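You operate a simulated robot arm through the tools that you are given. There is no shell and no other tool. Be economical: measure what you need, move in short steps, check, and stop when the job is done.

The job below is to be done with a simulated robot arm. You get a single attempt, and the scene is never put back.

TASK
Close up the fuel filter and ready the engine for cranking.
Fine: filter lid shut, nut tight, bleed knob shut; speed lever slow, stop lever to run, decompression lever on.

Only the result counts: the job must be done as asked and must still hold three seconds after the hand-in. Knocking over, shifting, dropping, spilling or breaking anything else fails it. Lids that push on must go on centred and level and be pressed home; caps that screw on are set level and turned clockwise until they are tight.

THE ROBOT
A 7-joint arm with a two-finger parallel gripper, fixed in place. Base frame: the origin is at the foot of the arm, x ahead of it, y to its left, z up. Lengths are in cm, angles in rad, forces in N, time in s.
With the tool pointing down near the work surface it reaches from about 30 to 70 cm from the base axis. Its first joint turns from -1.152 to 1.152 rad. Payload 1.57 kg.
Tool frame: the origin (TCP) lies between the finger pads and is the grasp point; the fingertips stand 3 cm ahead of it; z points along the fingers, y is the line along which they close. Largest opening 11 cm; finger width 2.4, thickness 1.2; the body of the gripper, 4.8 by 11.2 cm, starts 7.8 cm behind the TCP.
Orientation is that of the tool frame in the base frame, as a unit quaternion [x, y, z, w]. With the fingers straight down and closing along the base's y, the tool's x points along the base's -x, its y along +y and its z along -z.

THE INTERFACE
- The arm moves only by the tool play_rows. Its argument "plan" is a list of rows, each a list of 7 numbers: the finger opening in cm, from 0 to 11, then the shift along the tool's x, y, z in units of 250 mm (1.0 is 250 mm), then the turn, a rotation vector about the tool's x, y, z in units of 45 degrees (1.0 is 45 degrees). In form: [[fingers, x, y, z, ax, ay, az], ...]. A call has 1 to 8 rows; each row is the pose to reach, as a shift and turn from the pose commanded when the call began, along the tool's axes at that moment. A call with a number of a shift or a turn outside -1 to 1 is refused whole. A row lasts 0.2 s, in which the tool goes at most 5 cm and 0.15 rad; a call with a longer step from one row to the next is refused whole, and so is a gripper value outside its range. A pose out of reach is approached as far as the arm can. The call stops where the force on the tool passes 70 N (or 10 N more than at its start, if that is more) or the arm is blocked; 0.2 s more then pass. The fingers move at their own pace (about 10.8 cm/s each) and stop on an object; they squeeze with about 36 N. The grip force told is the motor's: it shows also when the fingers shut on nothing. Time passes only in rows, and 0.2 s behind the last, so rows that repeat a pose let the fingers close. It gives the time, the measured TCP pose, the force on the tool (base axes), the opening and the grip force at its end, in the units of the frame above (readings bear some noise), with the torque about the TCP (base axes, N m) and any sound that the robot's microphone picked up.
- Cameras (640 x 400 px; columns grow to the right, rows downward): "scene" is fixed at [16.2, -38.43, 140.97]; the picture's right is [0.82, -0.57, 0.00], its down [-0.28, -0.41, -0.87] and it looks along [0.49, 0.71, -0.50] (base axes); focal length 214 px, centre (320, 200). "wrist" rides on the gripper at [7, 1.6, -14.1] in the tool frame; the picture's right is [-0.23, 0.97, 0.00], its down [-0.86, -0.20, -0.48] and it looks along [-0.47, -0.11, 0.88] (tool axes); focal length 222 px, centre (320, 200). There is no depth. A picture from a camera that has moved, and an enlarged one, comes with that camera's place and axes in the base frame and with its lens.
- camera(camera): a new picture of that camera. The clock stands still meanwhile.
- inspect(camera, box): a new picture of the part [left, top, right, bottom] of that camera's present view, enlarged. The clock stands still meanwhile.
- job_done(): hands the job in; it is judged then, once.

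Work in short steps. Places have to be worked out from the pictures, the camera data and where the tool is seen: move nearer, look again, correct. Check each grasp and each placing, and mend what went wrong. You have 120 turns and 84 pictures in all, those below and enlarged ones among them. Open the gripper and draw the arm clear of the work before you hand the job in, unless the task says otherwise; then end with one line.

The tools are called after "Emit:" as name(argument=value, ...) on one line, values as JSON. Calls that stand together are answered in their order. play_rows: Moves the arm, as the interface text tells. Its arguments: {"type":"object","properties":{"plan":{"type":"array"}},"required":["plan"]} The other tools are called the same way: camera (camera) takes a picture; inspect (camera, box) takes an enlarged picture of a part of a camera's view; job_done () hands the job in.

At the start:

```text
clock: 0.0
eef_pos: [28.28, 8.42, 133.98]
tcp_rot: [0.0, 1.0, 0.0, 0.0]
force: [-0.1, 0.4, 0.9]
wrist_torque: [-0.02, -0.01, 0.01]
width: 11.0
grasp_force: 0.1
```

scene: 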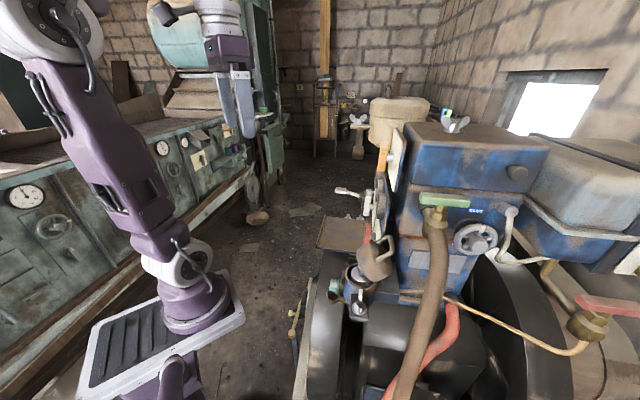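
wrist: 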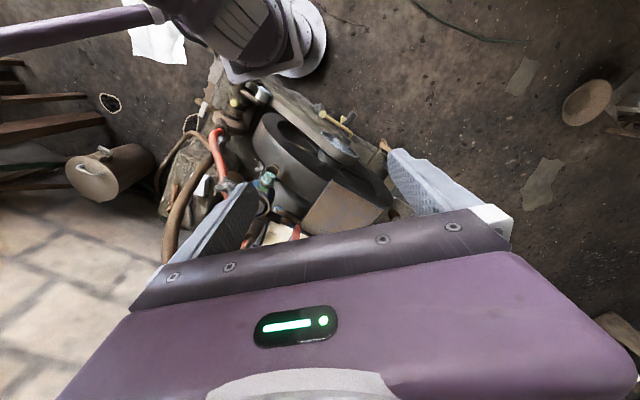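

The scene shows an engine on the right with small levers and a filter. I'll enlarge the areas around the engine to identify parts.

Emit:
inspect(camera="scene", box=[320, 80, 480, 180])

Emit:
inspect(camera="scene", box=[300, 170, 460, 330])

Emit:
inspect(camera="scene", box=[400, 160, 640, 360])

```text
4.00 times, centred on (400, 130) of scene
camera zoom: at [16.2, -38.43, 140.97], right [0.82, -0.57, 0.0], down [-0.28, -0.41, -0.87], along [0.49, 0.71, -0.5], focal length 858 px, centre (0, 480)
```

zoom: 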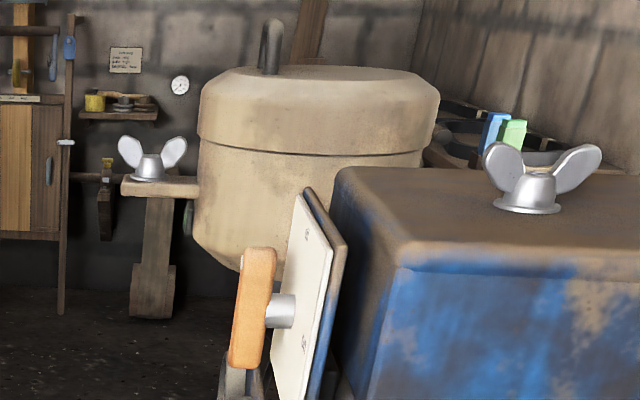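

```text
2.50 times, centred on (380, 250) of scene
camera zoom: at [16.2, -38.43, 140.97], right [0.82, -0.57, 0.0], down [-0.28, -0.41, -0.87], along [0.49, 0.71, -0.5], focal length 536 px, centre (170, 75)
```

zoom: 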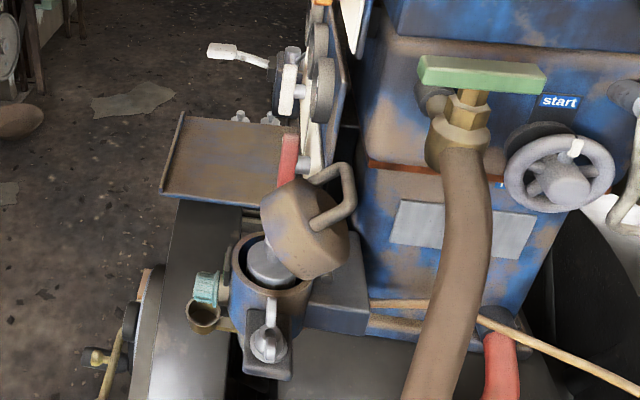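

```text
2.00 times, centred on (520, 260) of scene
camera zoom: at [16.2, -38.43, 140.97], right [0.82, -0.57, 0.0], down [-0.28, -0.41, -0.87], along [0.49, 0.71, -0.5], focal length 429 px, centre (-80, 80)
```

zoom: 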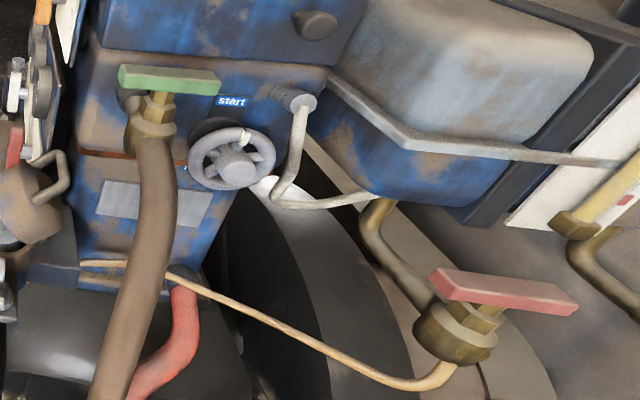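

I estimate the filter near (42–47, −9, 93) and a lever panel on the engine's −x face around x≈60. I'll tilt the tool 45° forward to look at it.

Emit:
play_rows(plan=[[11, 0, 0, 0, 0, -0.17, 0], [11, 0, 0, 0, 0, -0.34, 0], [11, 0, 0, 0, 0, -0.51, 0], [11, 0, 0, 0, 0, -0.68, 0], [11, 0, 0, 0, 0, -0.85, 0], [11, 0, 0, 0, 0, -1, 0]])

Emit:
camera(camera="wrist")

Emit:
camera(camera="scene")

```text
clock: 1.4
eef_pos: [28.2, 8.52, 133.99]
tcp_rot: [0.0, 0.924, 0.0, 0.383]
force: [0.0, -0.2, -0.2]
wrist_torque: [0.01, -0.02, -0.02]
width: 10.99
grasp_force: 0.0
```

```text
78 pictures are left
camera wrist: at [13.29, 9.98, 139.04], right [0.16, 0.97, 0.16], down [0.26, -0.2, 0.94], along [0.95, -0.11, -0.29], focal length 222 px, centre (320, 200)
```

wrist: 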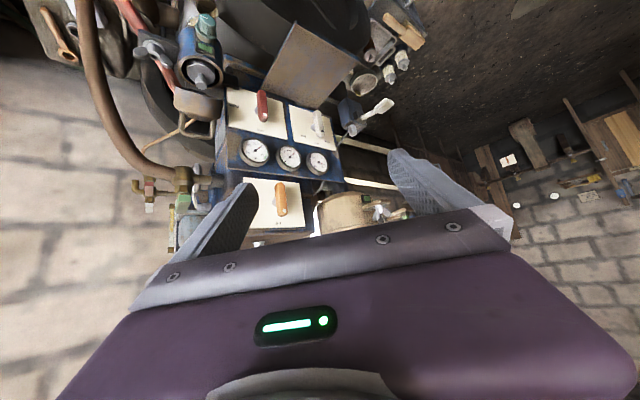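

```text
77 pictures are left
```

scene: 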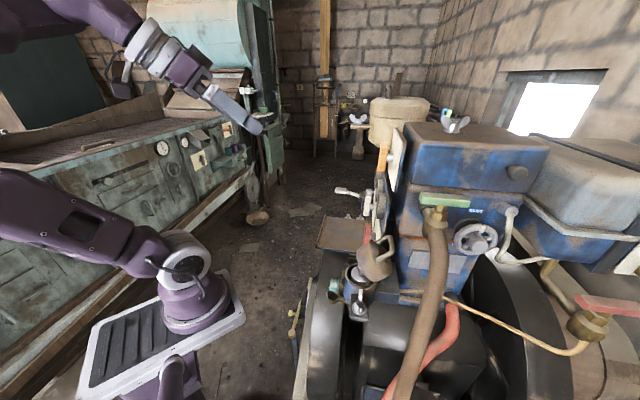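

The panel is in view (upside-down): red, white and orange levers on labelled plates. I'll enlarge them.

Emit:
inspect(camera="wrist", box=[220, 80, 348, 160])

Emit:
inspect(camera="wrist", box=[220, 165, 348, 245])

Emit:
inspect(camera="wrist", box=[130, 0, 290, 100])

Emit:
inspect(camera="wrist", box=[300, 10, 428, 140])

```text
5.00 times, centred on (284, 120) of wrist
camera zoom: at [13.29, 9.98, 139.04], right [0.16, 0.97, 0.16], down [0.26, -0.2, 0.94], along [0.95, -0.11, -0.29], focal length 1111 px, centre (500, 600)
```

zoom: 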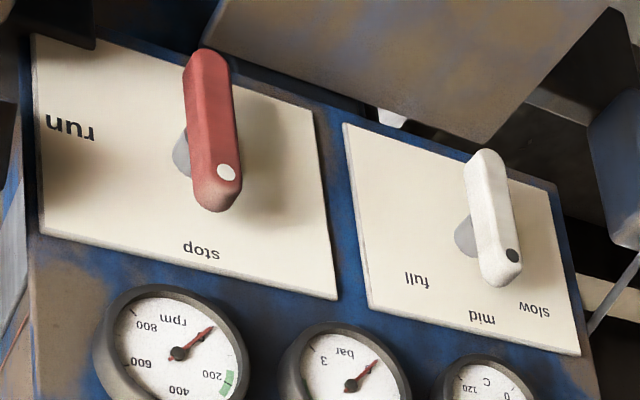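

```text
5.00 times, centred on (284, 205) of wrist
camera zoom: at [13.29, 9.98, 139.04], right [0.16, 0.97, 0.16], down [0.26, -0.2, 0.94], along [0.95, -0.11, -0.29], focal length 1111 px, centre (500, 175)
```

zoom: 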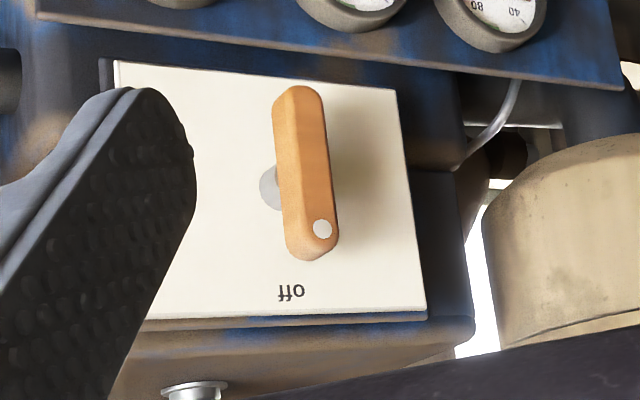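

```text
4.00 times, centred on (210, 50) of wrist
camera zoom: at [13.29, 9.98, 139.04], right [0.16, 0.97, 0.16], down [0.26, -0.2, 0.94], along [0.95, -0.11, -0.29], focal length 888 px, centre (760, 800)
```

zoom: 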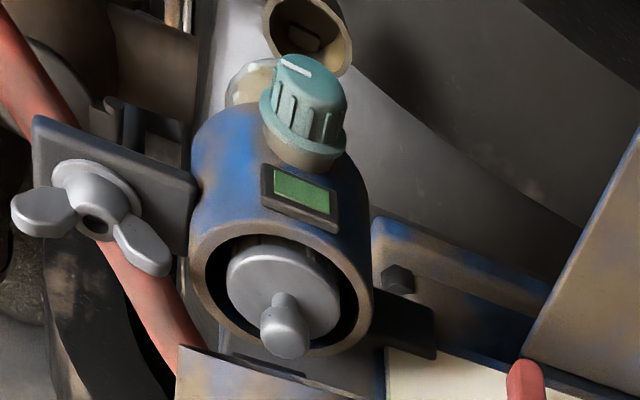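

```text
3.08 times, centred on (364, 75) of wrist
camera zoom: at [13.29, 9.98, 139.04], right [0.16, 0.97, 0.16], down [0.26, -0.2, 0.94], along [0.95, -0.11, -0.29], focal length 684 px, centre (185, 585)
```

zoom: 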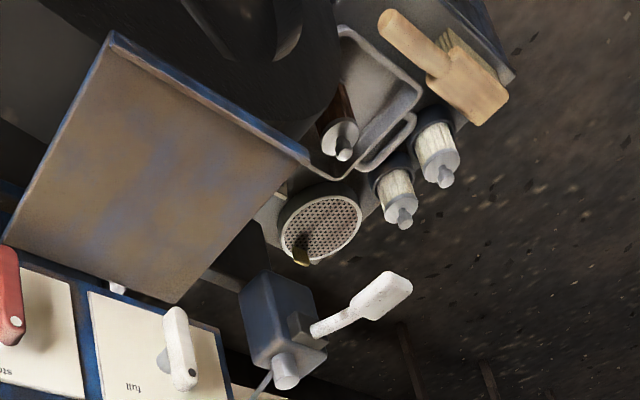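

Dots mark the pointer ends: stop lever at "stop" (run is to −y side), speed at "mid" (slow to +y), decompression at "off". Filter cup centre ≈(45.5,−13.5), rim z≈97. I'll go over the filter with the tool down for a closer look.

Emit:
play_rows(plan=[[11, 0.04, -0.1, 0.115, 0, 0.17, 0], [11, 0.08, -0.2, 0.23, 0, 0.34, 0], [11, 0.12, -0.3, 0.345, 0, 0.51, 0], [11, 0.16, -0.4, 0.46, 0, 0.68, 0], [11, 0.2, -0.5, 0.57, 0, 0.85, 0], [11, 0.226, -0.58, 0.679, 0, 1, 0]])

Emit:
camera(camera="wrist")

Emit:
camera(camera="scene")

```text
clock: 2.8
eef_pos: [36.27, -6.09, 117.97]
tcp_rot: [-0.001, 1.0, 0.0, -0.001]
force: [-0.1, 0.4, 0.0]
wrist_torque: [-0.02, 0.05, -0.01]
width: 11.0
grasp_force: 0.0
```

```text
72 pictures are left
camera wrist: at [29.24, -4.53, 132.19], right [0.23, 0.97, 0.0], down [0.86, -0.2, 0.48], along [0.46, -0.11, -0.88], focal length 222 px, centre (320, 200)
```

wrist: 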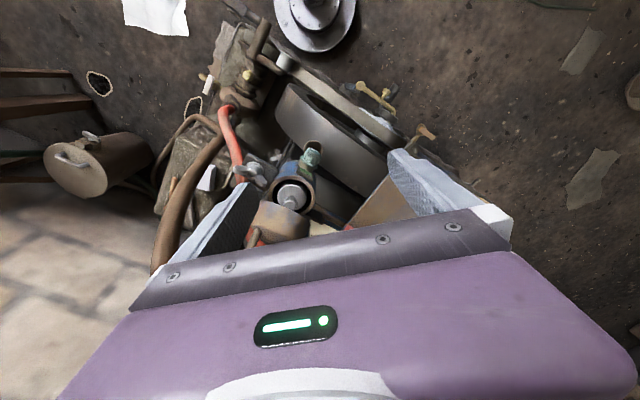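

```text
71 pictures are left
```

scene: 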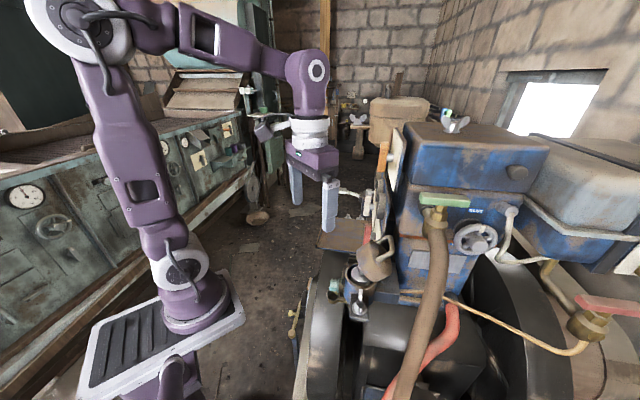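

Emit:
inspect(camera="wrist", box=[225, 130, 353, 250])

Emit:
inspect(camera="scene", box=[320, 225, 416, 325])

```text
3.33 times, centred on (289, 190) of wrist
camera zoom: at [29.24, -4.53, 132.19], right [0.23, 0.97, 0.0], down [0.86, -0.2, 0.48], along [0.46, -0.11, -0.88], focal length 740 px, centre (423, 233)
```

zoom: 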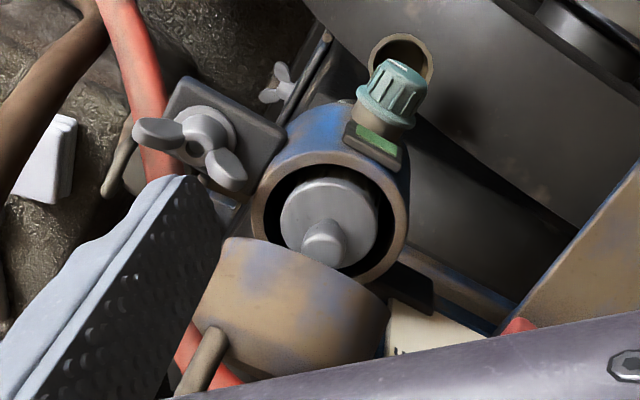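

```text
4.00 times, centred on (368, 275) of scene
camera zoom: at [16.2, -38.43, 140.97], right [0.82, -0.57, 0.0], down [-0.28, -0.41, -0.87], along [0.49, 0.71, -0.5], focal length 858 px, centre (128, -100)
```

zoom: 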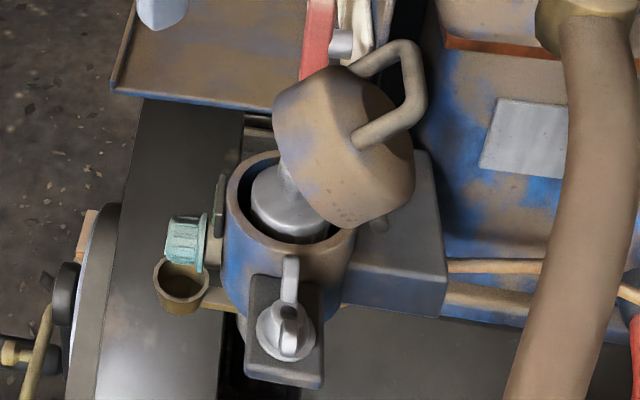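

The nut stands with vertical axis on a plate beside the cup. I need to know if the lid is hinged and what the nut belongs to, so I zoom in tighter.

Emit:
inspect(camera="scene", box=[350, 235, 398, 265])

Emit:
inspect(camera="scene", box=[340, 285, 380, 325])

Emit:
inspect(camera="wrist", box=[250, 150, 314, 190])

```text
13.33 times, centred on (374, 250) of scene
camera zoom: at [16.2, -38.43, 140.97], right [0.82, -0.57, 0.0], down [-0.28, -0.41, -0.87], along [0.49, 0.71, -0.5], focal length 2860 px, centre (-400, -467)
```

zoom: 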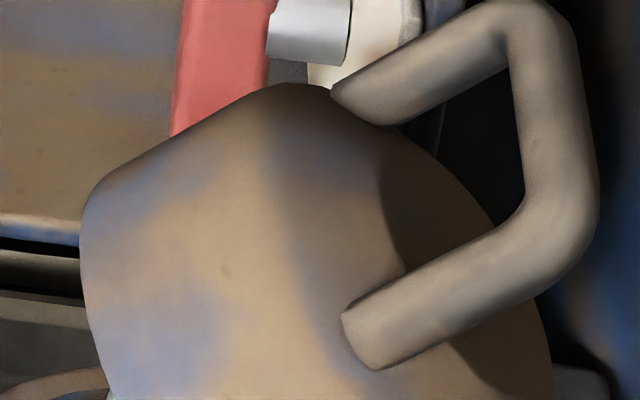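

```text
10.00 times, centred on (360, 305) of scene
camera zoom: at [16.2, -38.43, 140.97], right [0.82, -0.57, 0.0], down [-0.28, -0.41, -0.87], along [0.49, 0.71, -0.5], focal length 2145 px, centre (-80, -850)
```

zoom: 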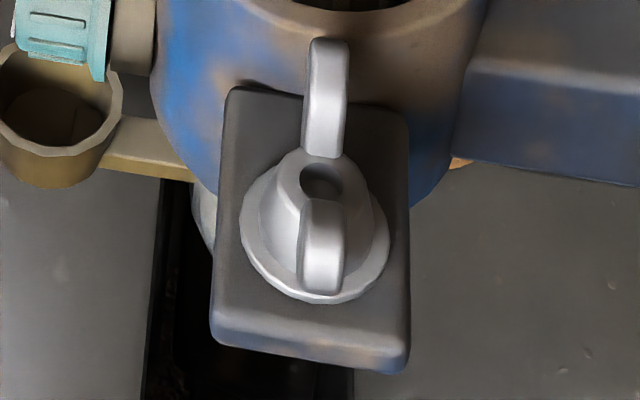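

```text
10.00 times, centred on (282, 170) of wrist
camera zoom: at [29.24, -4.53, 132.19], right [0.23, 0.97, 0.0], down [0.86, -0.2, 0.48], along [0.46, -0.11, -0.88], focal length 2221 px, centre (700, 500)
```

zoom: 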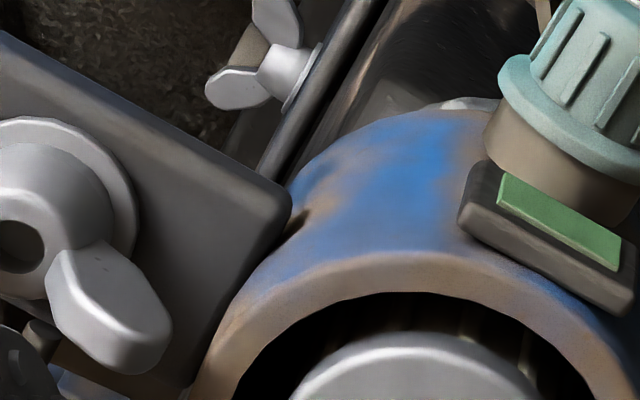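

The nut has a top hole and sits on a ledge; the lid may be hinged or loose. I'll shift over and tilt a bit to see the lid and its surroundings better.

Emit:
play_rows(plan=[[11, 0.02, -0.1, -0.02, 0, -0.16, 0], [11, 0.04, -0.2, -0.04, 0, -0.32, 0], [11, 0.06, -0.3, -0.06, 0, -0.48, 0], [11, 0.08, -0.32, -0.08, 0, -0.6, 0]])

Emit:
camera(camera="wrist")

Emit:
inspect(camera="wrist", box=[260, 80, 388, 200])

```text
clock: 3.8
eef_pos: [34.32, -14.03, 119.95]
tcp_rot: [-0.001, 0.972, 0.0, 0.234]
force: [-0.6, 0.7, -0.1]
wrist_torque: [0.0, -0.01, 0.02]
width: 10.99
grasp_force: 0.1
```

```text
65 pictures are left
camera wrist: at [21.64, -12.46, 129.38], right [0.2, 0.97, 0.1], down [0.54, -0.2, 0.82], along [0.81, -0.11, -0.57], focal length 222 px, centre (320, 200)
```

wrist: 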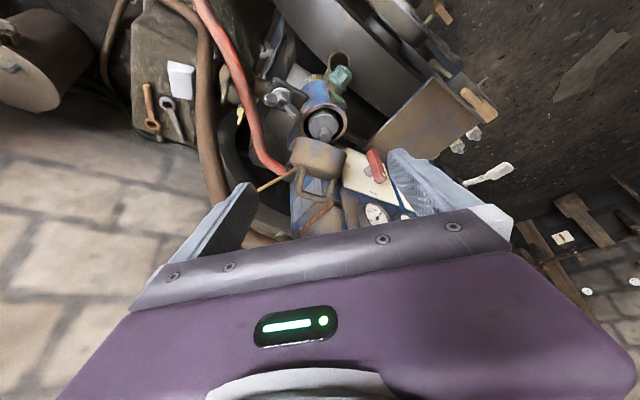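

```text
3.33 times, centred on (324, 140) of wrist
camera zoom: at [21.64, -12.46, 129.38], right [0.2, 0.97, 0.1], down [0.54, -0.2, 0.82], along [0.81, -0.11, -0.57], focal length 740 px, centre (307, 400)
```

zoom: 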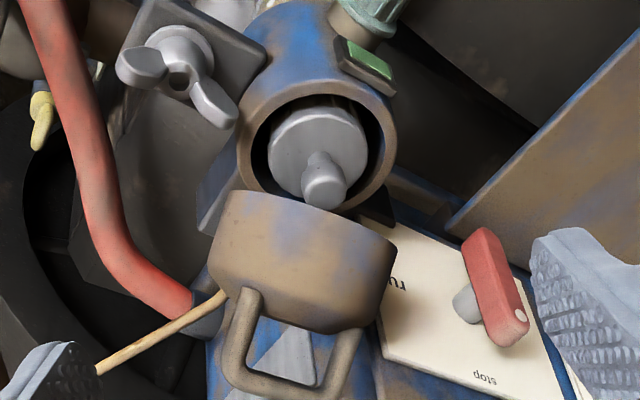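

The lid stands on the +x side of the cup, top facing +x/up. I need to see its top (hole/stud?), so I move above and look down.

Emit:
play_rows(plan=[[11, -0.13, -0.01, 0.0, 0, 0.18, 0], [11, -0.26, -0.02, 0.02, 0, 0.36, 0], [11, -0.4, -0.03, 0.04, 0, 0.54, 0], [11, -0.53, -0.04, 0.06, 0, 0.72, 0], [11, -0.668, -0.04, 0.072, 0, 0.9, 0]])

Emit:
camera(camera="wrist")

```text
clock: 5.0
eef_pos: [47.69, -14.99, 125.12]
tcp_rot: [0.0, 0.997, 0.0, -0.071]
force: [0.1, 0.4, -1.1]
wrist_torque: [0.0, 0.03, -0.06]
width: 11.0
grasp_force: 0.1
out of reach, approached as far as the arm can: row 5
```

```text
63 pictures are left
camera wrist: at [42.84, -13.52, 140.14], right [0.22, 0.97, -0.03], down [0.91, -0.2, 0.35], along [0.34, -0.11, -0.94], focal length 222 px, centre (320, 200)
```

wrist: 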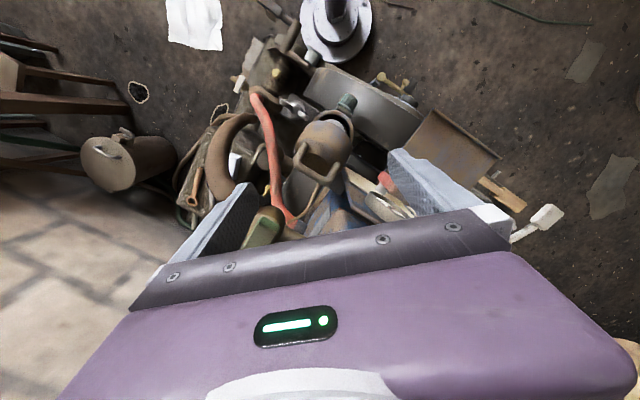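

The lid's top is now visible; enlarging it.

Emit:
inspect(camera="wrist", box=[275, 85, 371, 205])

Emit:
inspect(camera="wrist", box=[290, 115, 354, 185])

```text
3.33 times, centred on (323, 145) of wrist
camera zoom: at [42.84, -13.52, 140.14], right [0.22, 0.97, -0.03], down [0.91, -0.2, 0.35], along [0.34, -0.11, -0.94], focal length 740 px, centre (310, 383)
```

zoom: 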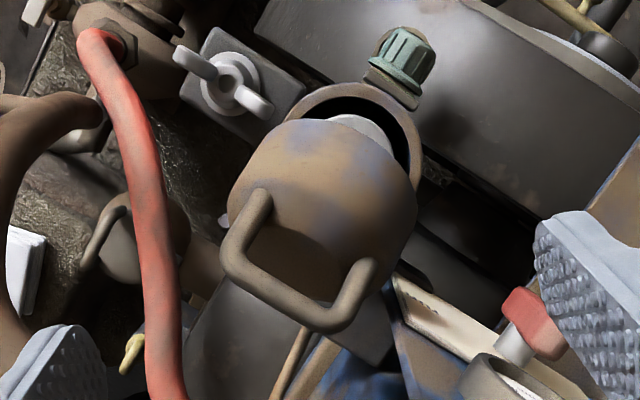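

```text
5.71 times, centred on (322, 150) of wrist
camera zoom: at [42.84, -13.52, 140.14], right [0.22, 0.97, -0.03], down [0.91, -0.2, 0.35], along [0.34, -0.11, -0.94], focal length 1269 px, centre (309, 486)
```

zoom: 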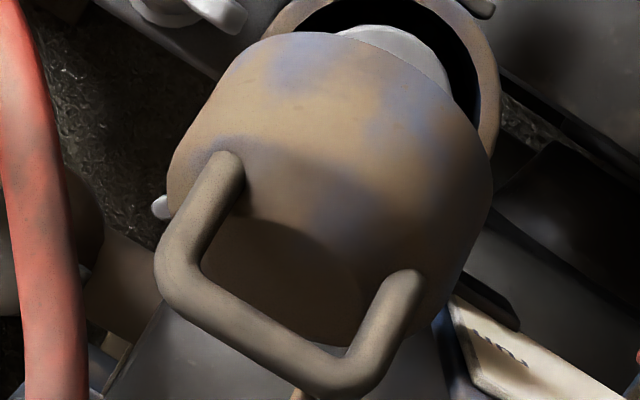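

Triangulated: handle bar centre ≈(50.4,−17.2,108.2), bar runs along about (0.67,0.745); lid hinged at the back. I'll set the tool vertical and yaw it ~47° so the fingers close across the bar, staying high.

Emit:
play_rows(plan=[[11, 0, 0, 0.05, 0, -0.18, 0], [11, 0, 0, 0.05, 0, -0.18, 0]])

Emit:
play_rows(plan=[[11, 0, 0, 0, 0, 0, -0.18], [11, 0, 0, 0, 0, 0, -0.36], [11, 0, 0, 0, 0, 0, -0.54], [11, 0, 0, 0, 0, 0, -0.72], [11, 0, 0, 0, 0, 0, -0.9], [11, 0, 0, 0, 0, 0, -1.0], [11, 0, 0, 0, 0, 0, -1.0]])

Emit:
camera(camera="wrist")

Emit:
camera(camera="scene")

```text
clock: 5.6
eef_pos: [47.43, -15.04, 123.65]
tcp_rot: [0.0, 1.0, 0.0, 0.0]
force: [0.2, 0.4, -0.1]
wrist_torque: [0.02, -0.01, -0.01]
width: 10.99
grasp_force: 0.0
```

```text
clock: 7.2
eef_pos: [47.39, -15.1, 123.87]
tcp_rot: [-0.384, 0.923, 0.0, 0.001]
force: [-11.9, -0.2, 2.1]
wrist_torque: [-0.07, 0.18, -0.65]
width: 10.21
grasp_force: 0.0
```

```text
60 pictures are left
camera wrist: at [41.4, -18.94, 138.08], right [-0.53, 0.85, 0.0], down [0.74, 0.47, 0.48], along [0.41, 0.25, -0.88], focal length 222 px, centre (320, 200)
```

wrist: 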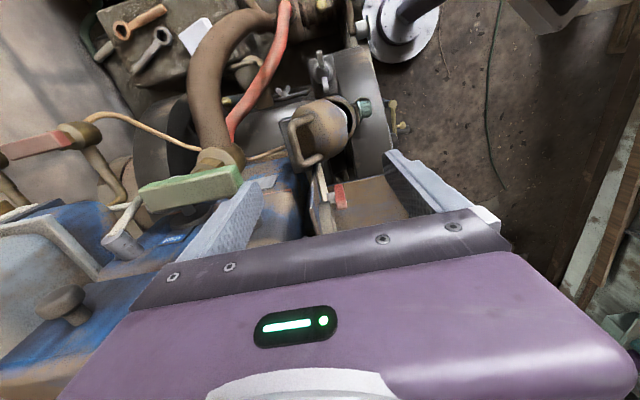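

```text
59 pictures are left
```

scene: 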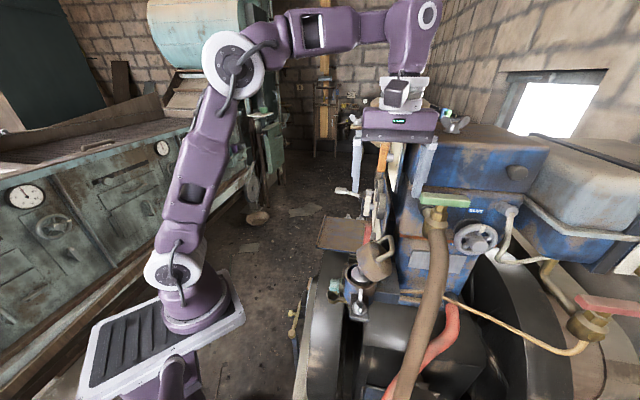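

The reading shows a finger touching the engine's upper box (−12 N, opening 10.2). I narrow the fingers and back off toward the front-left.

Emit:
play_rows(plan=[[4, 0, 0.04, 0, 0, 0, 0], [4, 0, 0.08, 0, 0, 0, 0], [4, 0, 0.08, 0, 0, 0, 0], [4, 0, 0.08, 0, 0, 0, 0]])

Emit:
camera(camera="wrist")

Emit:
inspect(camera="scene", box=[340, 90, 500, 290])

```text
clock: 8.2
eef_pos: [46.19, -13.52, 124.04]
tcp_rot: [-0.383, 0.924, -0.001, 0.0]
force: [0.2, 0.9, 1.0]
wrist_torque: [0.02, 0.01, 0.01]
width: 3.98
grasp_force: 0.1
```

```text
58 pictures are left
camera wrist: at [40.16, -17.51, 138.07], right [-0.53, 0.85, 0.0], down [0.75, 0.46, 0.48], along [0.41, 0.25, -0.88], focal length 222 px, centre (320, 200)
```

wrist: 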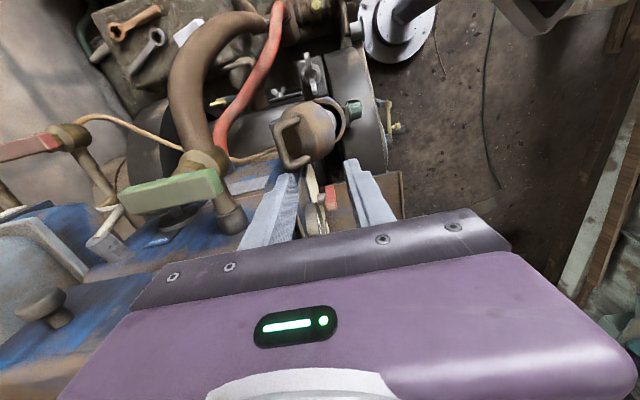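

```text
2.00 times, centred on (420, 190) of scene
camera zoom: at [16.2, -38.43, 140.97], right [0.82, -0.57, 0.0], down [-0.28, -0.41, -0.87], along [0.49, 0.71, -0.5], focal length 429 px, centre (120, 220)
```

zoom: 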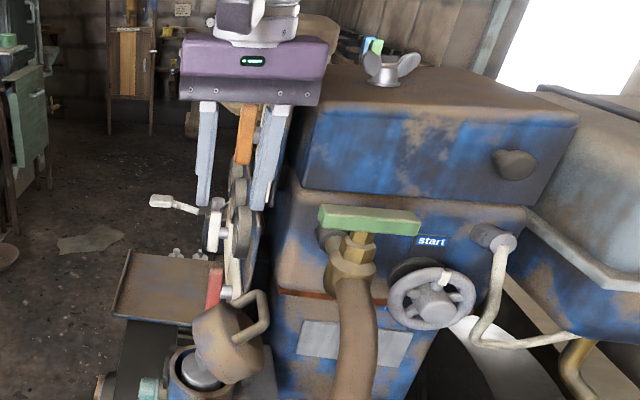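

Now the handle bar and tap handle are clear of the fingers. I zoom on the bar to refine its position and direction.

Emit:
inspect(camera="wrist", box=[240, 80, 368, 180])

```text
4.00 times, centred on (304, 130) of wrist
camera zoom: at [40.16, -17.51, 138.07], right [-0.53, 0.85, 0.0], down [0.75, 0.46, 0.48], along [0.41, 0.25, -0.88], focal length 888 px, centre (384, 480)
```

zoom: 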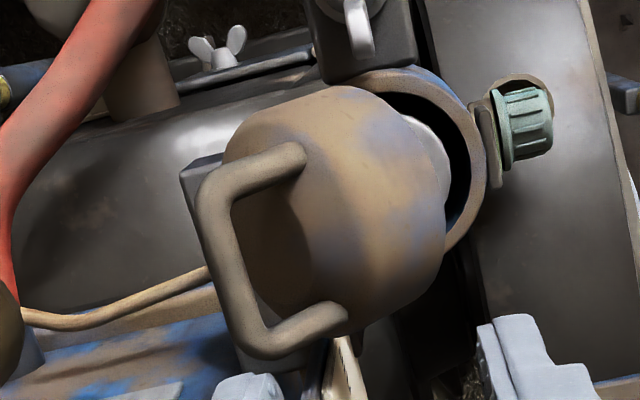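

Bar centre ≈(49.9,−17.5,108), running ~45°. Approaching straight down would foul the tap handle, so I tilt the tool 35° (body toward the robot), to straddle the bar through the loop.

Emit:
play_rows(plan=[[4, 0, 0, 0, 0.16, 0, 0], [4, 0, 0, 0, 0.32, 0, 0], [4, 0, 0, 0, 0.48, 0, 0], [4, 0, 0, 0, 0.64, 0, 0], [4, 0, 0, 0, 0.78, 0, 0], [4, 0, 0, 0, 0.78, 0, 0]])

Emit:
play_rows(plan=[[4, 0, 0.06, 0.12, 0, 0, 0], [4, 0.01, 0.12, 0.23, 0, 0, 0], [4, 0.012, 0.19, 0.35, 0, 0, 0], [4, 0.012, 0.19, 0.35, 0, 0, 0]])

Emit:
camera(camera="wrist")

Emit:
inspect(camera="scene", box=[300, 150, 460, 310])

```text
clock: 9.6
eef_pos: [46.05, -13.65, 124.02]
tcp_rot: [-0.365, 0.88, -0.28, 0.116]
force: [0.6, 0.3, 0.1]
wrist_torque: [-0.01, 0.02, -0.02]
width: 3.99
grasp_force: 0.0
```

```text
clock: 10.6
eef_pos: [46.82, -14.55, 114.17]
tcp_rot: [-0.365, 0.881, -0.278, 0.115]
force: [-0.2, -0.8, -0.4]
wrist_torque: [0.0, -0.01, 0.0]
width: 4.01
grasp_force: 0.1
```

```text
55 pictures are left
camera wrist: at [35.1, -12.99, 124.77], right [-0.4, 0.72, -0.56], down [0.52, 0.68, 0.51], along [0.75, -0.09, -0.66], focal length 222 px, centre (320, 200)
```

wrist: 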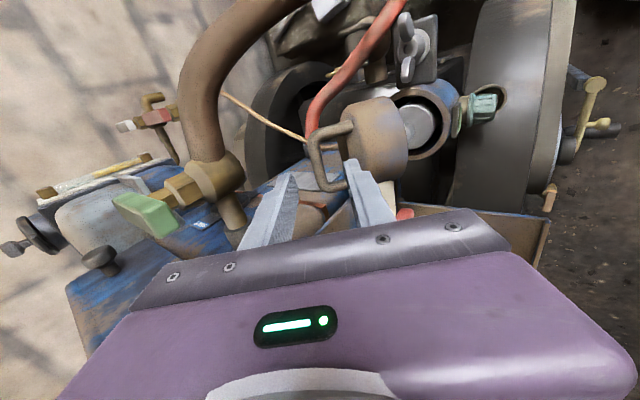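

```text
2.50 times, centred on (380, 230) of scene
camera zoom: at [16.2, -38.43, 140.97], right [0.82, -0.57, 0.0], down [-0.28, -0.41, -0.87], along [0.49, 0.71, -0.5], focal length 536 px, centre (170, 125)
```

zoom: 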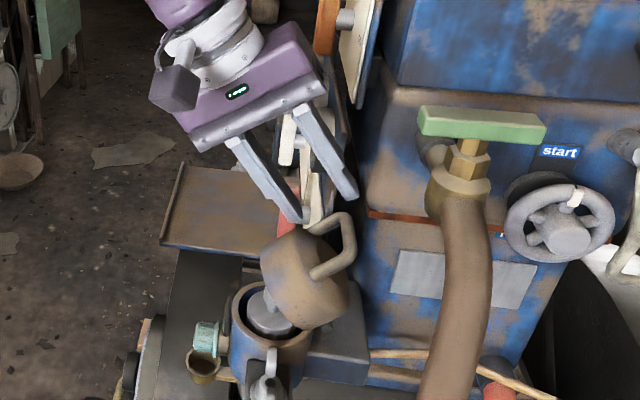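

Bar projects onto the tool axis as planned (7.5 cm ahead). I narrow to 2.8 cm and advance 6 cm.

Emit:
play_rows(plan=[[2.8, 0, 0, 0, 0, 0, 0], [2.8, 0, 0, 0.06, 0, 0, 0], [2.8, 0, 0, 0.12, 0, 0, 0], [2.8, 0, 0, 0.18, 0, 0, 0], [2.8, 0, 0, 0.24, 0, 0, 0], [2.8, 0, 0, 0.24, 0, 0, 0]])

Emit:
inspect(camera="scene", box=[340, 200, 420, 300])

Emit:
inspect(camera="wrist", box=[240, 100, 400, 230])

```text
clock: 12.0
eef_pos: [49.22, -16.92, 109.09]
tcp_rot: [-0.366, 0.881, -0.278, 0.115]
force: [0.1, -0.4, 2.2]
wrist_torque: [0.05, 0.03, 0.02]
width: 2.73
grasp_force: 0.2
```

```text
4.00 times, centred on (380, 250) of scene
camera zoom: at [16.2, -38.43, 140.97], right [0.82, -0.57, 0.0], down [-0.28, -0.41, -0.87], along [0.49, 0.71, -0.5], focal length 858 px, centre (80, 0)
```

zoom: 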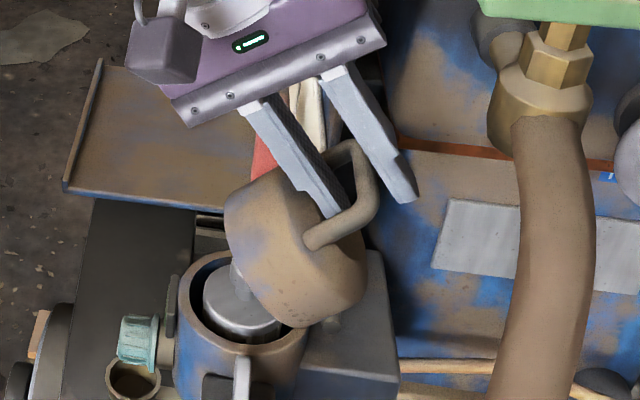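

```text
3.08 times, centred on (320, 165) of wrist
camera zoom: at [37.55, -15.28, 119.82], right [-0.4, 0.72, -0.56], down [0.53, 0.68, 0.51], along [0.75, -0.09, -0.66], focal length 684 px, centre (320, 308)
```

zoom: 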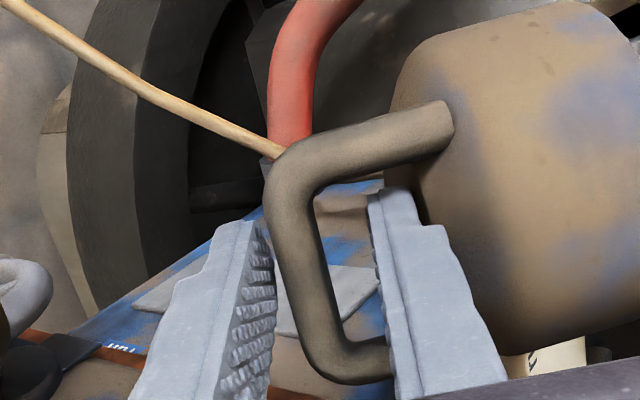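

Fingers straddle the bar well. Now I sweep the bar toward the front along an arc, first half, watching force.

Emit:
play_rows(plan=[[2.8, 0, 0.033, -0.023, 0, 0, 0], [2.8, 0, 0.066, -0.043, 0, 0, 0], [2.8, 0, 0.09, -0.05, 0, 0, 0], [2.8, 0, 0.107, -0.056, 0, 0, 0], [2.8, 0, 0.107, -0.056, 0, 0, 0]])

Emit:
inspect(camera="scene", box=[340, 200, 420, 300])

```text
clock: 13.2
eef_pos: [47.14, -14.93, 108.7]
tcp_rot: [-0.364, 0.881, -0.279, 0.114]
force: [-0.3, 0.1, -0.3]
wrist_torque: [-0.02, -0.02, 0.0]
width: 2.79
grasp_force: 0.1
```

```text
4.00 times, centred on (380, 250) of scene
camera zoom: at [16.2, -38.43, 140.97], right [0.82, -0.57, 0.0], down [-0.28, -0.41, -0.87], along [0.49, 0.71, -0.5], focal length 858 px, centre (80, 0)
```

zoom: 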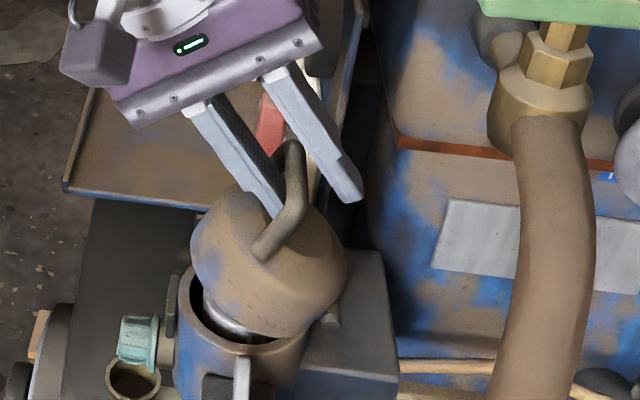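

The lid swings freely on its hinge. Continuing the arc.

Emit:
play_rows(plan=[[2.8, 0, 0.03, -0.012, 0, 0, 0], [2.8, 0, 0.06, -0.022, 0, 0, 0], [2.8, 0, 0.09, -0.028, 0, 0, 0], [2.8, 0, 0.126, -0.03, 0, 0, 0], [2.8, 0, 0.126, -0.03, 0, 0, 0]])

Emit:
inspect(camera="scene", box=[330, 210, 410, 310])

```text
clock: 14.4
eef_pos: [44.9, -12.84, 107.53]
tcp_rot: [-0.365, 0.881, -0.279, 0.116]
force: [-0.3, 0.5, -0.3]
wrist_torque: [0.0, 0.01, 0.0]
width: 2.8
grasp_force: 0.1
```

```text
4.00 times, centred on (370, 260) of scene
camera zoom: at [16.2, -38.43, 140.97], right [0.82, -0.57, 0.0], down [-0.28, -0.41, -0.87], along [0.49, 0.71, -0.5], focal length 858 px, centre (120, -40)
```

zoom: 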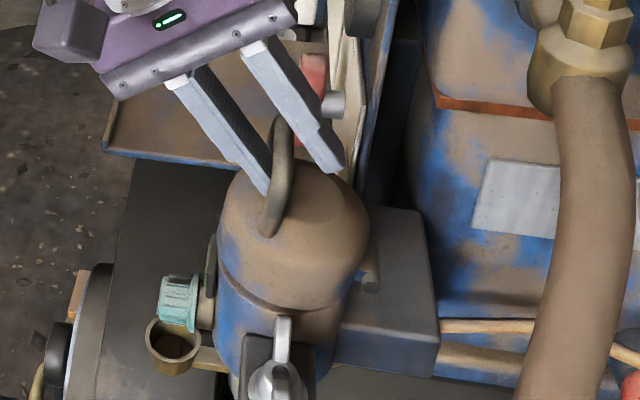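

The lid is nearly shut. I withdraw backwards along the tool, close the fingers and look.

Emit:
play_rows(plan=[[2.8, 0, 0, -0.08, 0, 0, 0], [2.8, 0, 0, -0.18, 0, 0, 0], [0, 0, 0, -0.28, 0, 0, 0], [0, 0, 0, -0.28, 0, 0, 0]])

Emit:
inspect(camera="wrist", box=[240, 60, 480, 210])

Emit:
inspect(camera="scene", box=[330, 230, 410, 310])

```text
clock: 15.4
eef_pos: [42.12, -9.95, 113.36]
tcp_rot: [-0.366, 0.881, -0.278, 0.117]
force: [0.5, 0.5, -0.5]
wrist_torque: [0.01, 0.02, -0.01]
width: 0.01
grasp_force: 21.0
```

```text
2.67 times, centred on (360, 135) of wrist
camera zoom: at [30.37, -8.31, 124.01], right [-0.4, 0.72, -0.56], down [0.53, 0.68, 0.51], along [0.75, -0.09, -0.66], focal length 592 px, centre (213, 373)
```

zoom: 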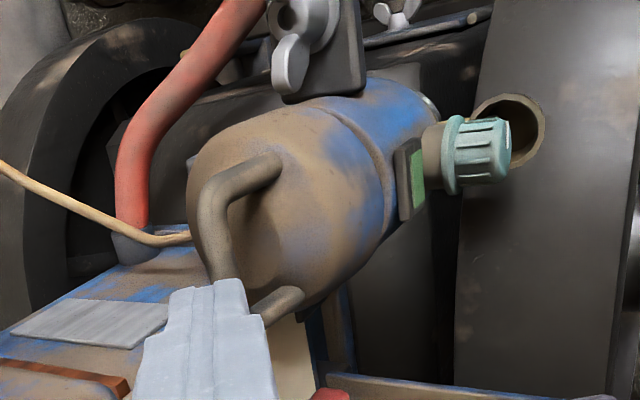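

```text
5.00 times, centred on (370, 270) of scene
camera zoom: at [16.2, -38.43, 140.97], right [0.82, -0.57, 0.0], down [-0.28, -0.41, -0.87], along [0.49, 0.71, -0.5], focal length 1072 px, centre (70, -150)
```

zoom: 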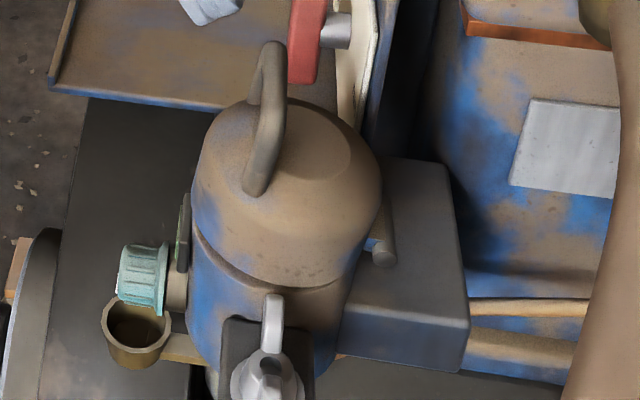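

The lid looks seated; I'll press the handle bar down with closed fingertips, tool vertical, to make sure. Bar now ≈(44.8,−13.5,105.5).

Emit:
play_rows(plan=[[0, 0.005, -0.03, 0.016, -0.16, 0, 0], [0, 0.01, -0.06, 0.032, -0.32, 0, 0], [0, 0.015, -0.09, 0.05, -0.48, 0, 0], [0, 0.02, -0.125, 0.065, -0.64, 0, 0], [0, 0.024, -0.158, 0.082, -0.78, 0, 0], [0, 0.024, -0.158, 0.082, -0.78, 0, 0]])

Emit:
play_rows(plan=[[0, 0, 0, 0.08, 0, 0, 0], [0, 0, 0, 0.13, 0, 0, 0], [0, 0, 0, 0.16, 0, 0, 0], [0, 0, 0, 0.18, 0, 0, 0], [0, 0, 0, 0.2, 0, 0, 0]])

Emit:
inspect(camera="scene", box=[330, 230, 410, 310])

```text
clock: 16.8
eef_pos: [44.85, -13.46, 113.91]
tcp_rot: [-0.384, 0.923, 0.001, 0.0]
force: [-0.3, -0.7, -0.3]
wrist_torque: [0.01, 0.02, -0.02]
width: 0.04
grasp_force: 21.3
```

```text
clock: 17.9
eef_pos: [44.32, -13.03, 109.4]
tcp_rot: [-0.384, 0.923, 0.007, -0.004]
force: [-19.8, 15.4, 28.1]
wrist_torque: [0.6, 0.75, 0.05]
width: 0.0
grasp_force: 21.3
stopped in row 5: the force on the tool passed its limit at 71 N (the readings are from after the stop); the commanded pose is now the measured one
```

```text
5.00 times, centred on (370, 270) of scene
camera zoom: at [16.1, -38.37, 141.0], right [0.82, -0.57, 0.0], down [-0.28, -0.41, -0.87], along [0.49, 0.71, -0.5], focal length 1072 px, centre (70, -150)
```

zoom: 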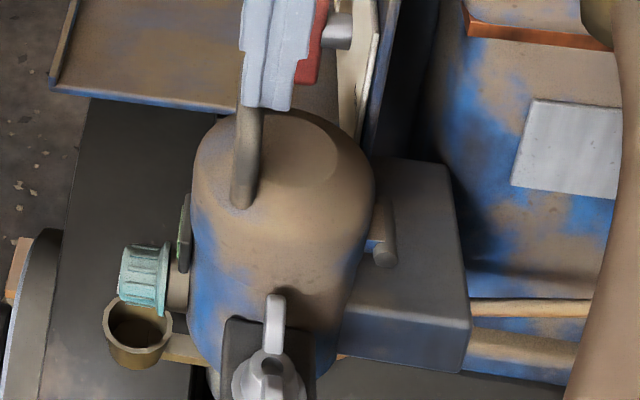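

The seam is gone: lid is pressed home (71 N). Now I raise and move to look at the wing nut, est. (40.5,−19,95.5).

Emit:
play_rows(plan=[[0, 0, 0, -0.08, 0, 0, 0], [0, 0, 0, -0.16, 0, 0, 0], [0, 0.14, -0.03, -0.16, 0, 0, 0], [0, 0.277, -0.062, -0.16, 0, 0, 0], [0, 0.277, -0.062, -0.16, 0, 0, 0]])

Emit:
camera(camera="wrist")

```text
clock: 19.1
eef_pos: [40.98, -19.41, 113.1]
tcp_rot: [-0.384, 0.923, 0.005, -0.003]
force: [0.7, 0.4, 0.7]
wrist_torque: [0.02, -0.01, -0.01]
width: 0.01
grasp_force: 21.0
```

```text
46 pictures are left
camera wrist: at [34.9, -23.34, 127.27], right [-0.53, 0.85, 0.01], down [0.75, 0.46, 0.48], along [0.4, 0.26, -0.88], focal length 222 px, centre (320, 200)
```

wrist: 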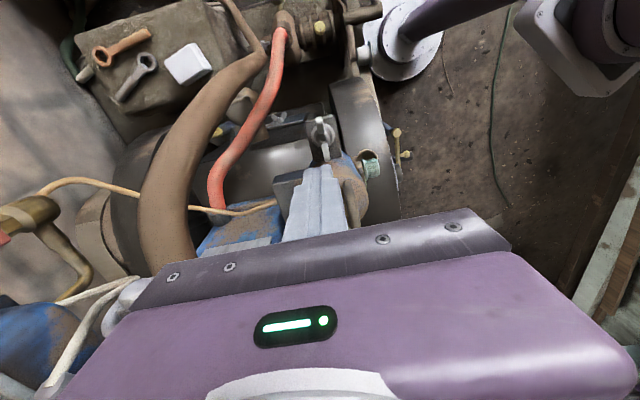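

Emit:
inspect(camera="wrist", box=[272, 100, 368, 170])

Emit:
inspect(camera="scene", box=[330, 280, 390, 325])

```text
5.71 times, centred on (320, 135) of wrist
camera zoom: at [34.9, -23.34, 127.27], right [-0.53, 0.85, 0.01], down [0.75, 0.46, 0.48], along [0.4, 0.26, -0.88], focal length 1269 px, centre (320, 571)
```

zoom: 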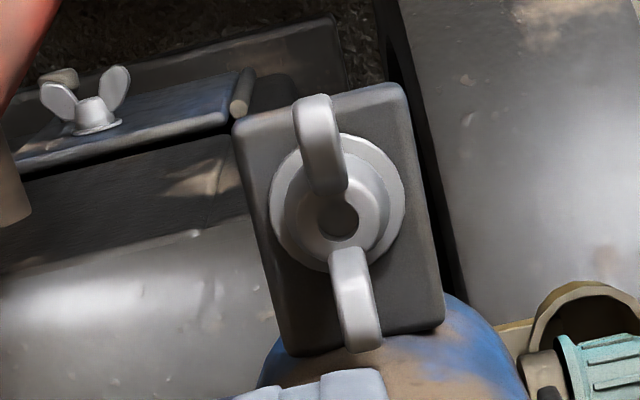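

```text
8.89 times, centred on (360, 302) of scene
camera zoom: at [16.2, -38.43, 140.97], right [0.82, -0.57, 0.0], down [-0.28, -0.41, -0.87], along [0.49, 0.71, -0.5], focal length 1906 px, centre (-36, -711)
```

zoom: 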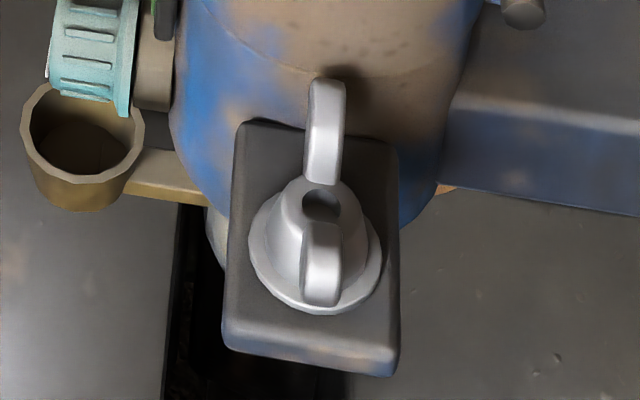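

Nut hub ≈(40.3,−19.1,97.3), wings along ≈42°, so the present yaw pinches across them. I descend with the fingers 4 cm open, then check.

Emit:
play_rows(plan=[[4, 0.01, 0.028, 0, 0, 0, 0.067], [4, 0.01, 0.028, 0.15, 0, 0, 0.067], [4, 0.01, 0.028, 0.3, 0, 0, 0.067], [4, 0.01, 0.028, 0.42, 0, 0, 0.067], [4, 0.01, 0.028, 0.46, 0, 0, 0.067], [4, 0.01, 0.028, 0.46, 0, 0, 0.067]])

Emit:
inspect(camera="wrist", box=[240, 90, 400, 230])

Emit:
inspect(camera="scene", box=[320, 250, 400, 320])

```text
clock: 20.5
eef_pos: [40.22, -18.81, 101.68]
tcp_rot: [-0.36, 0.933, 0.005, -0.002]
force: [-0.1, 1.2, -0.6]
wrist_torque: [0.0, 0.0, -0.02]
width: 4.01
grasp_force: 0.0
```

```text
2.86 times, centred on (320, 160) of wrist
camera zoom: at [33.97, -22.43, 115.93], right [-0.48, 0.87, 0.01], down [0.77, 0.42, 0.48], along [0.41, 0.24, -0.88], focal length 635 px, centre (320, 314)
```

zoom: 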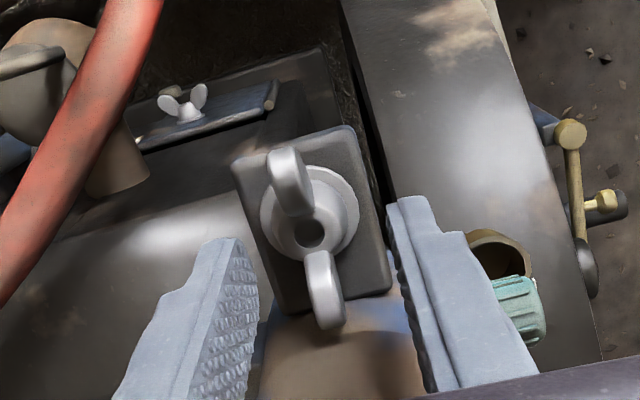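

```text
5.71 times, centred on (360, 285) of scene
camera zoom: at [16.2, -38.43, 140.97], right [0.82, -0.57, 0.0], down [-0.28, -0.41, -0.87], along [0.49, 0.71, -0.5], focal length 1226 px, centre (91, -286)
```

zoom: 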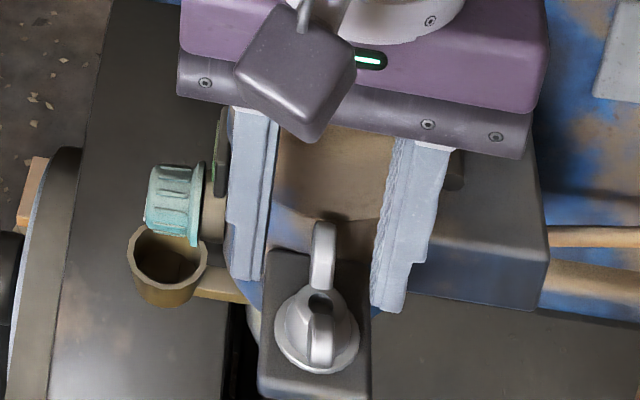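

Fingers straddle the nut centrally. I lower 1.9 cm and close.

Emit:
play_rows(plan=[[4, 0.01, -0.003, 0.04, 0, 0, 0], [4, 0.01, -0.003, 0.076, 0, 0, 0], [4, 0.01, -0.003, 0.076, 0, 0, 0], [0, 0.01, -0.003, 0.076, 0, 0, 0], [0, 0.01, -0.003, 0.076, 0, 0, 0], [0, 0.01, -0.003, 0.076, 0, 0, 0]])

Emit:
inspect(camera="scene", box=[320, 250, 400, 320])

```text
clock: 21.9
eef_pos: [40.16, -19.22, 99.91]
tcp_rot: [-0.36, 0.933, 0.002, -0.001]
force: [15.9, -19.4, -4.4]
wrist_torque: [-0.78, -0.23, -0.14]
width: 1.98
grasp_force: 33.8
```

```text
5.71 times, centred on (360, 285) of scene
camera zoom: at [16.25, -38.49, 140.95], right [0.82, -0.57, 0.0], down [-0.28, -0.41, -0.87], along [0.49, 0.71, -0.5], focal length 1226 px, centre (91, -286)
```

zoom: 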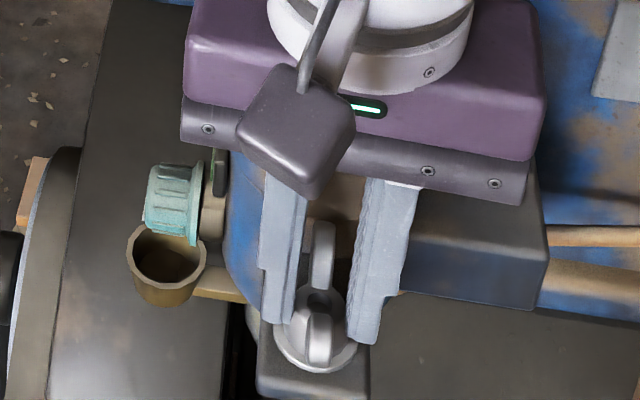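

The grip holds the hub (1.98 cm); the side force says the centre lies a bit toward −y tool. I correct by 0.3 cm and see.

Emit:
play_rows(plan=[[0, 0, -0.012, 0, 0, 0, 0], [0, 0, -0.012, 0, 0, 0, 0]])

```text
clock: 22.5
eef_pos: [40.2, -19.27, 99.89]
tcp_rot: [-0.36, 0.933, 0.005, -0.002]
force: [-1.6, -2.2, 34.9]
wrist_torque: [0.02, -0.03, 0.03]
width: 1.97
grasp_force: 33.9
```

Lateral force gone, but 35 N upward; I ease up slightly and start turning clockwise (seen from above) 45°.

Emit:
play_rows(plan=[[0, 0, 0, -0.012, 0, 0, 0], [0, 0, 0, -0.012, 0, 0, 0.17], [0, 0, 0, -0.012, 0, 0, 0.34], [0, 0, 0, -0.012, 0, 0, 0.51], [0, 0, 0, -0.012, 0, 0, 0.68], [0, 0, 0, -0.012, 0, 0, 0.85], [0, 0, 0, -0.012, 0, 0, 1.0]])

Emit:
inspect(camera="scene", box=[320, 250, 400, 320])

```text
clock: 24.1
eef_pos: [40.1, -19.17, 100.14]
tcp_rot: [0.026, 1.0, 0.005, -0.005]
force: [-8.6, 8.2, -13.9]
wrist_torque: [0.25, -0.09, 0.06]
width: 0.95
grasp_force: 27.3
```

```text
5.71 times, centred on (360, 285) of scene
camera zoom: at [16.19, -38.41, 140.97], right [0.82, -0.57, 0.0], down [-0.28, -0.41, -0.87], along [0.49, 0.71, -0.5], focal length 1226 px, centre (91, -286)
```

zoom: 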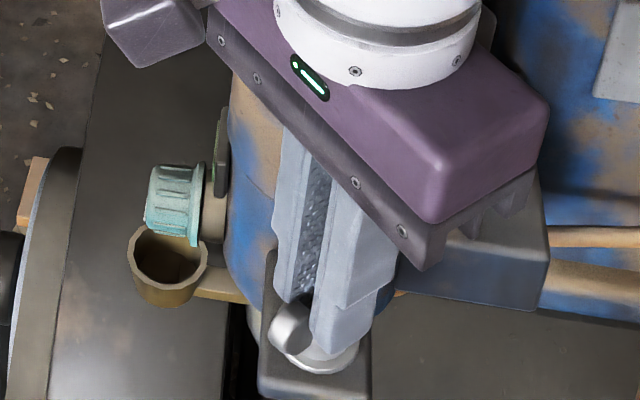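

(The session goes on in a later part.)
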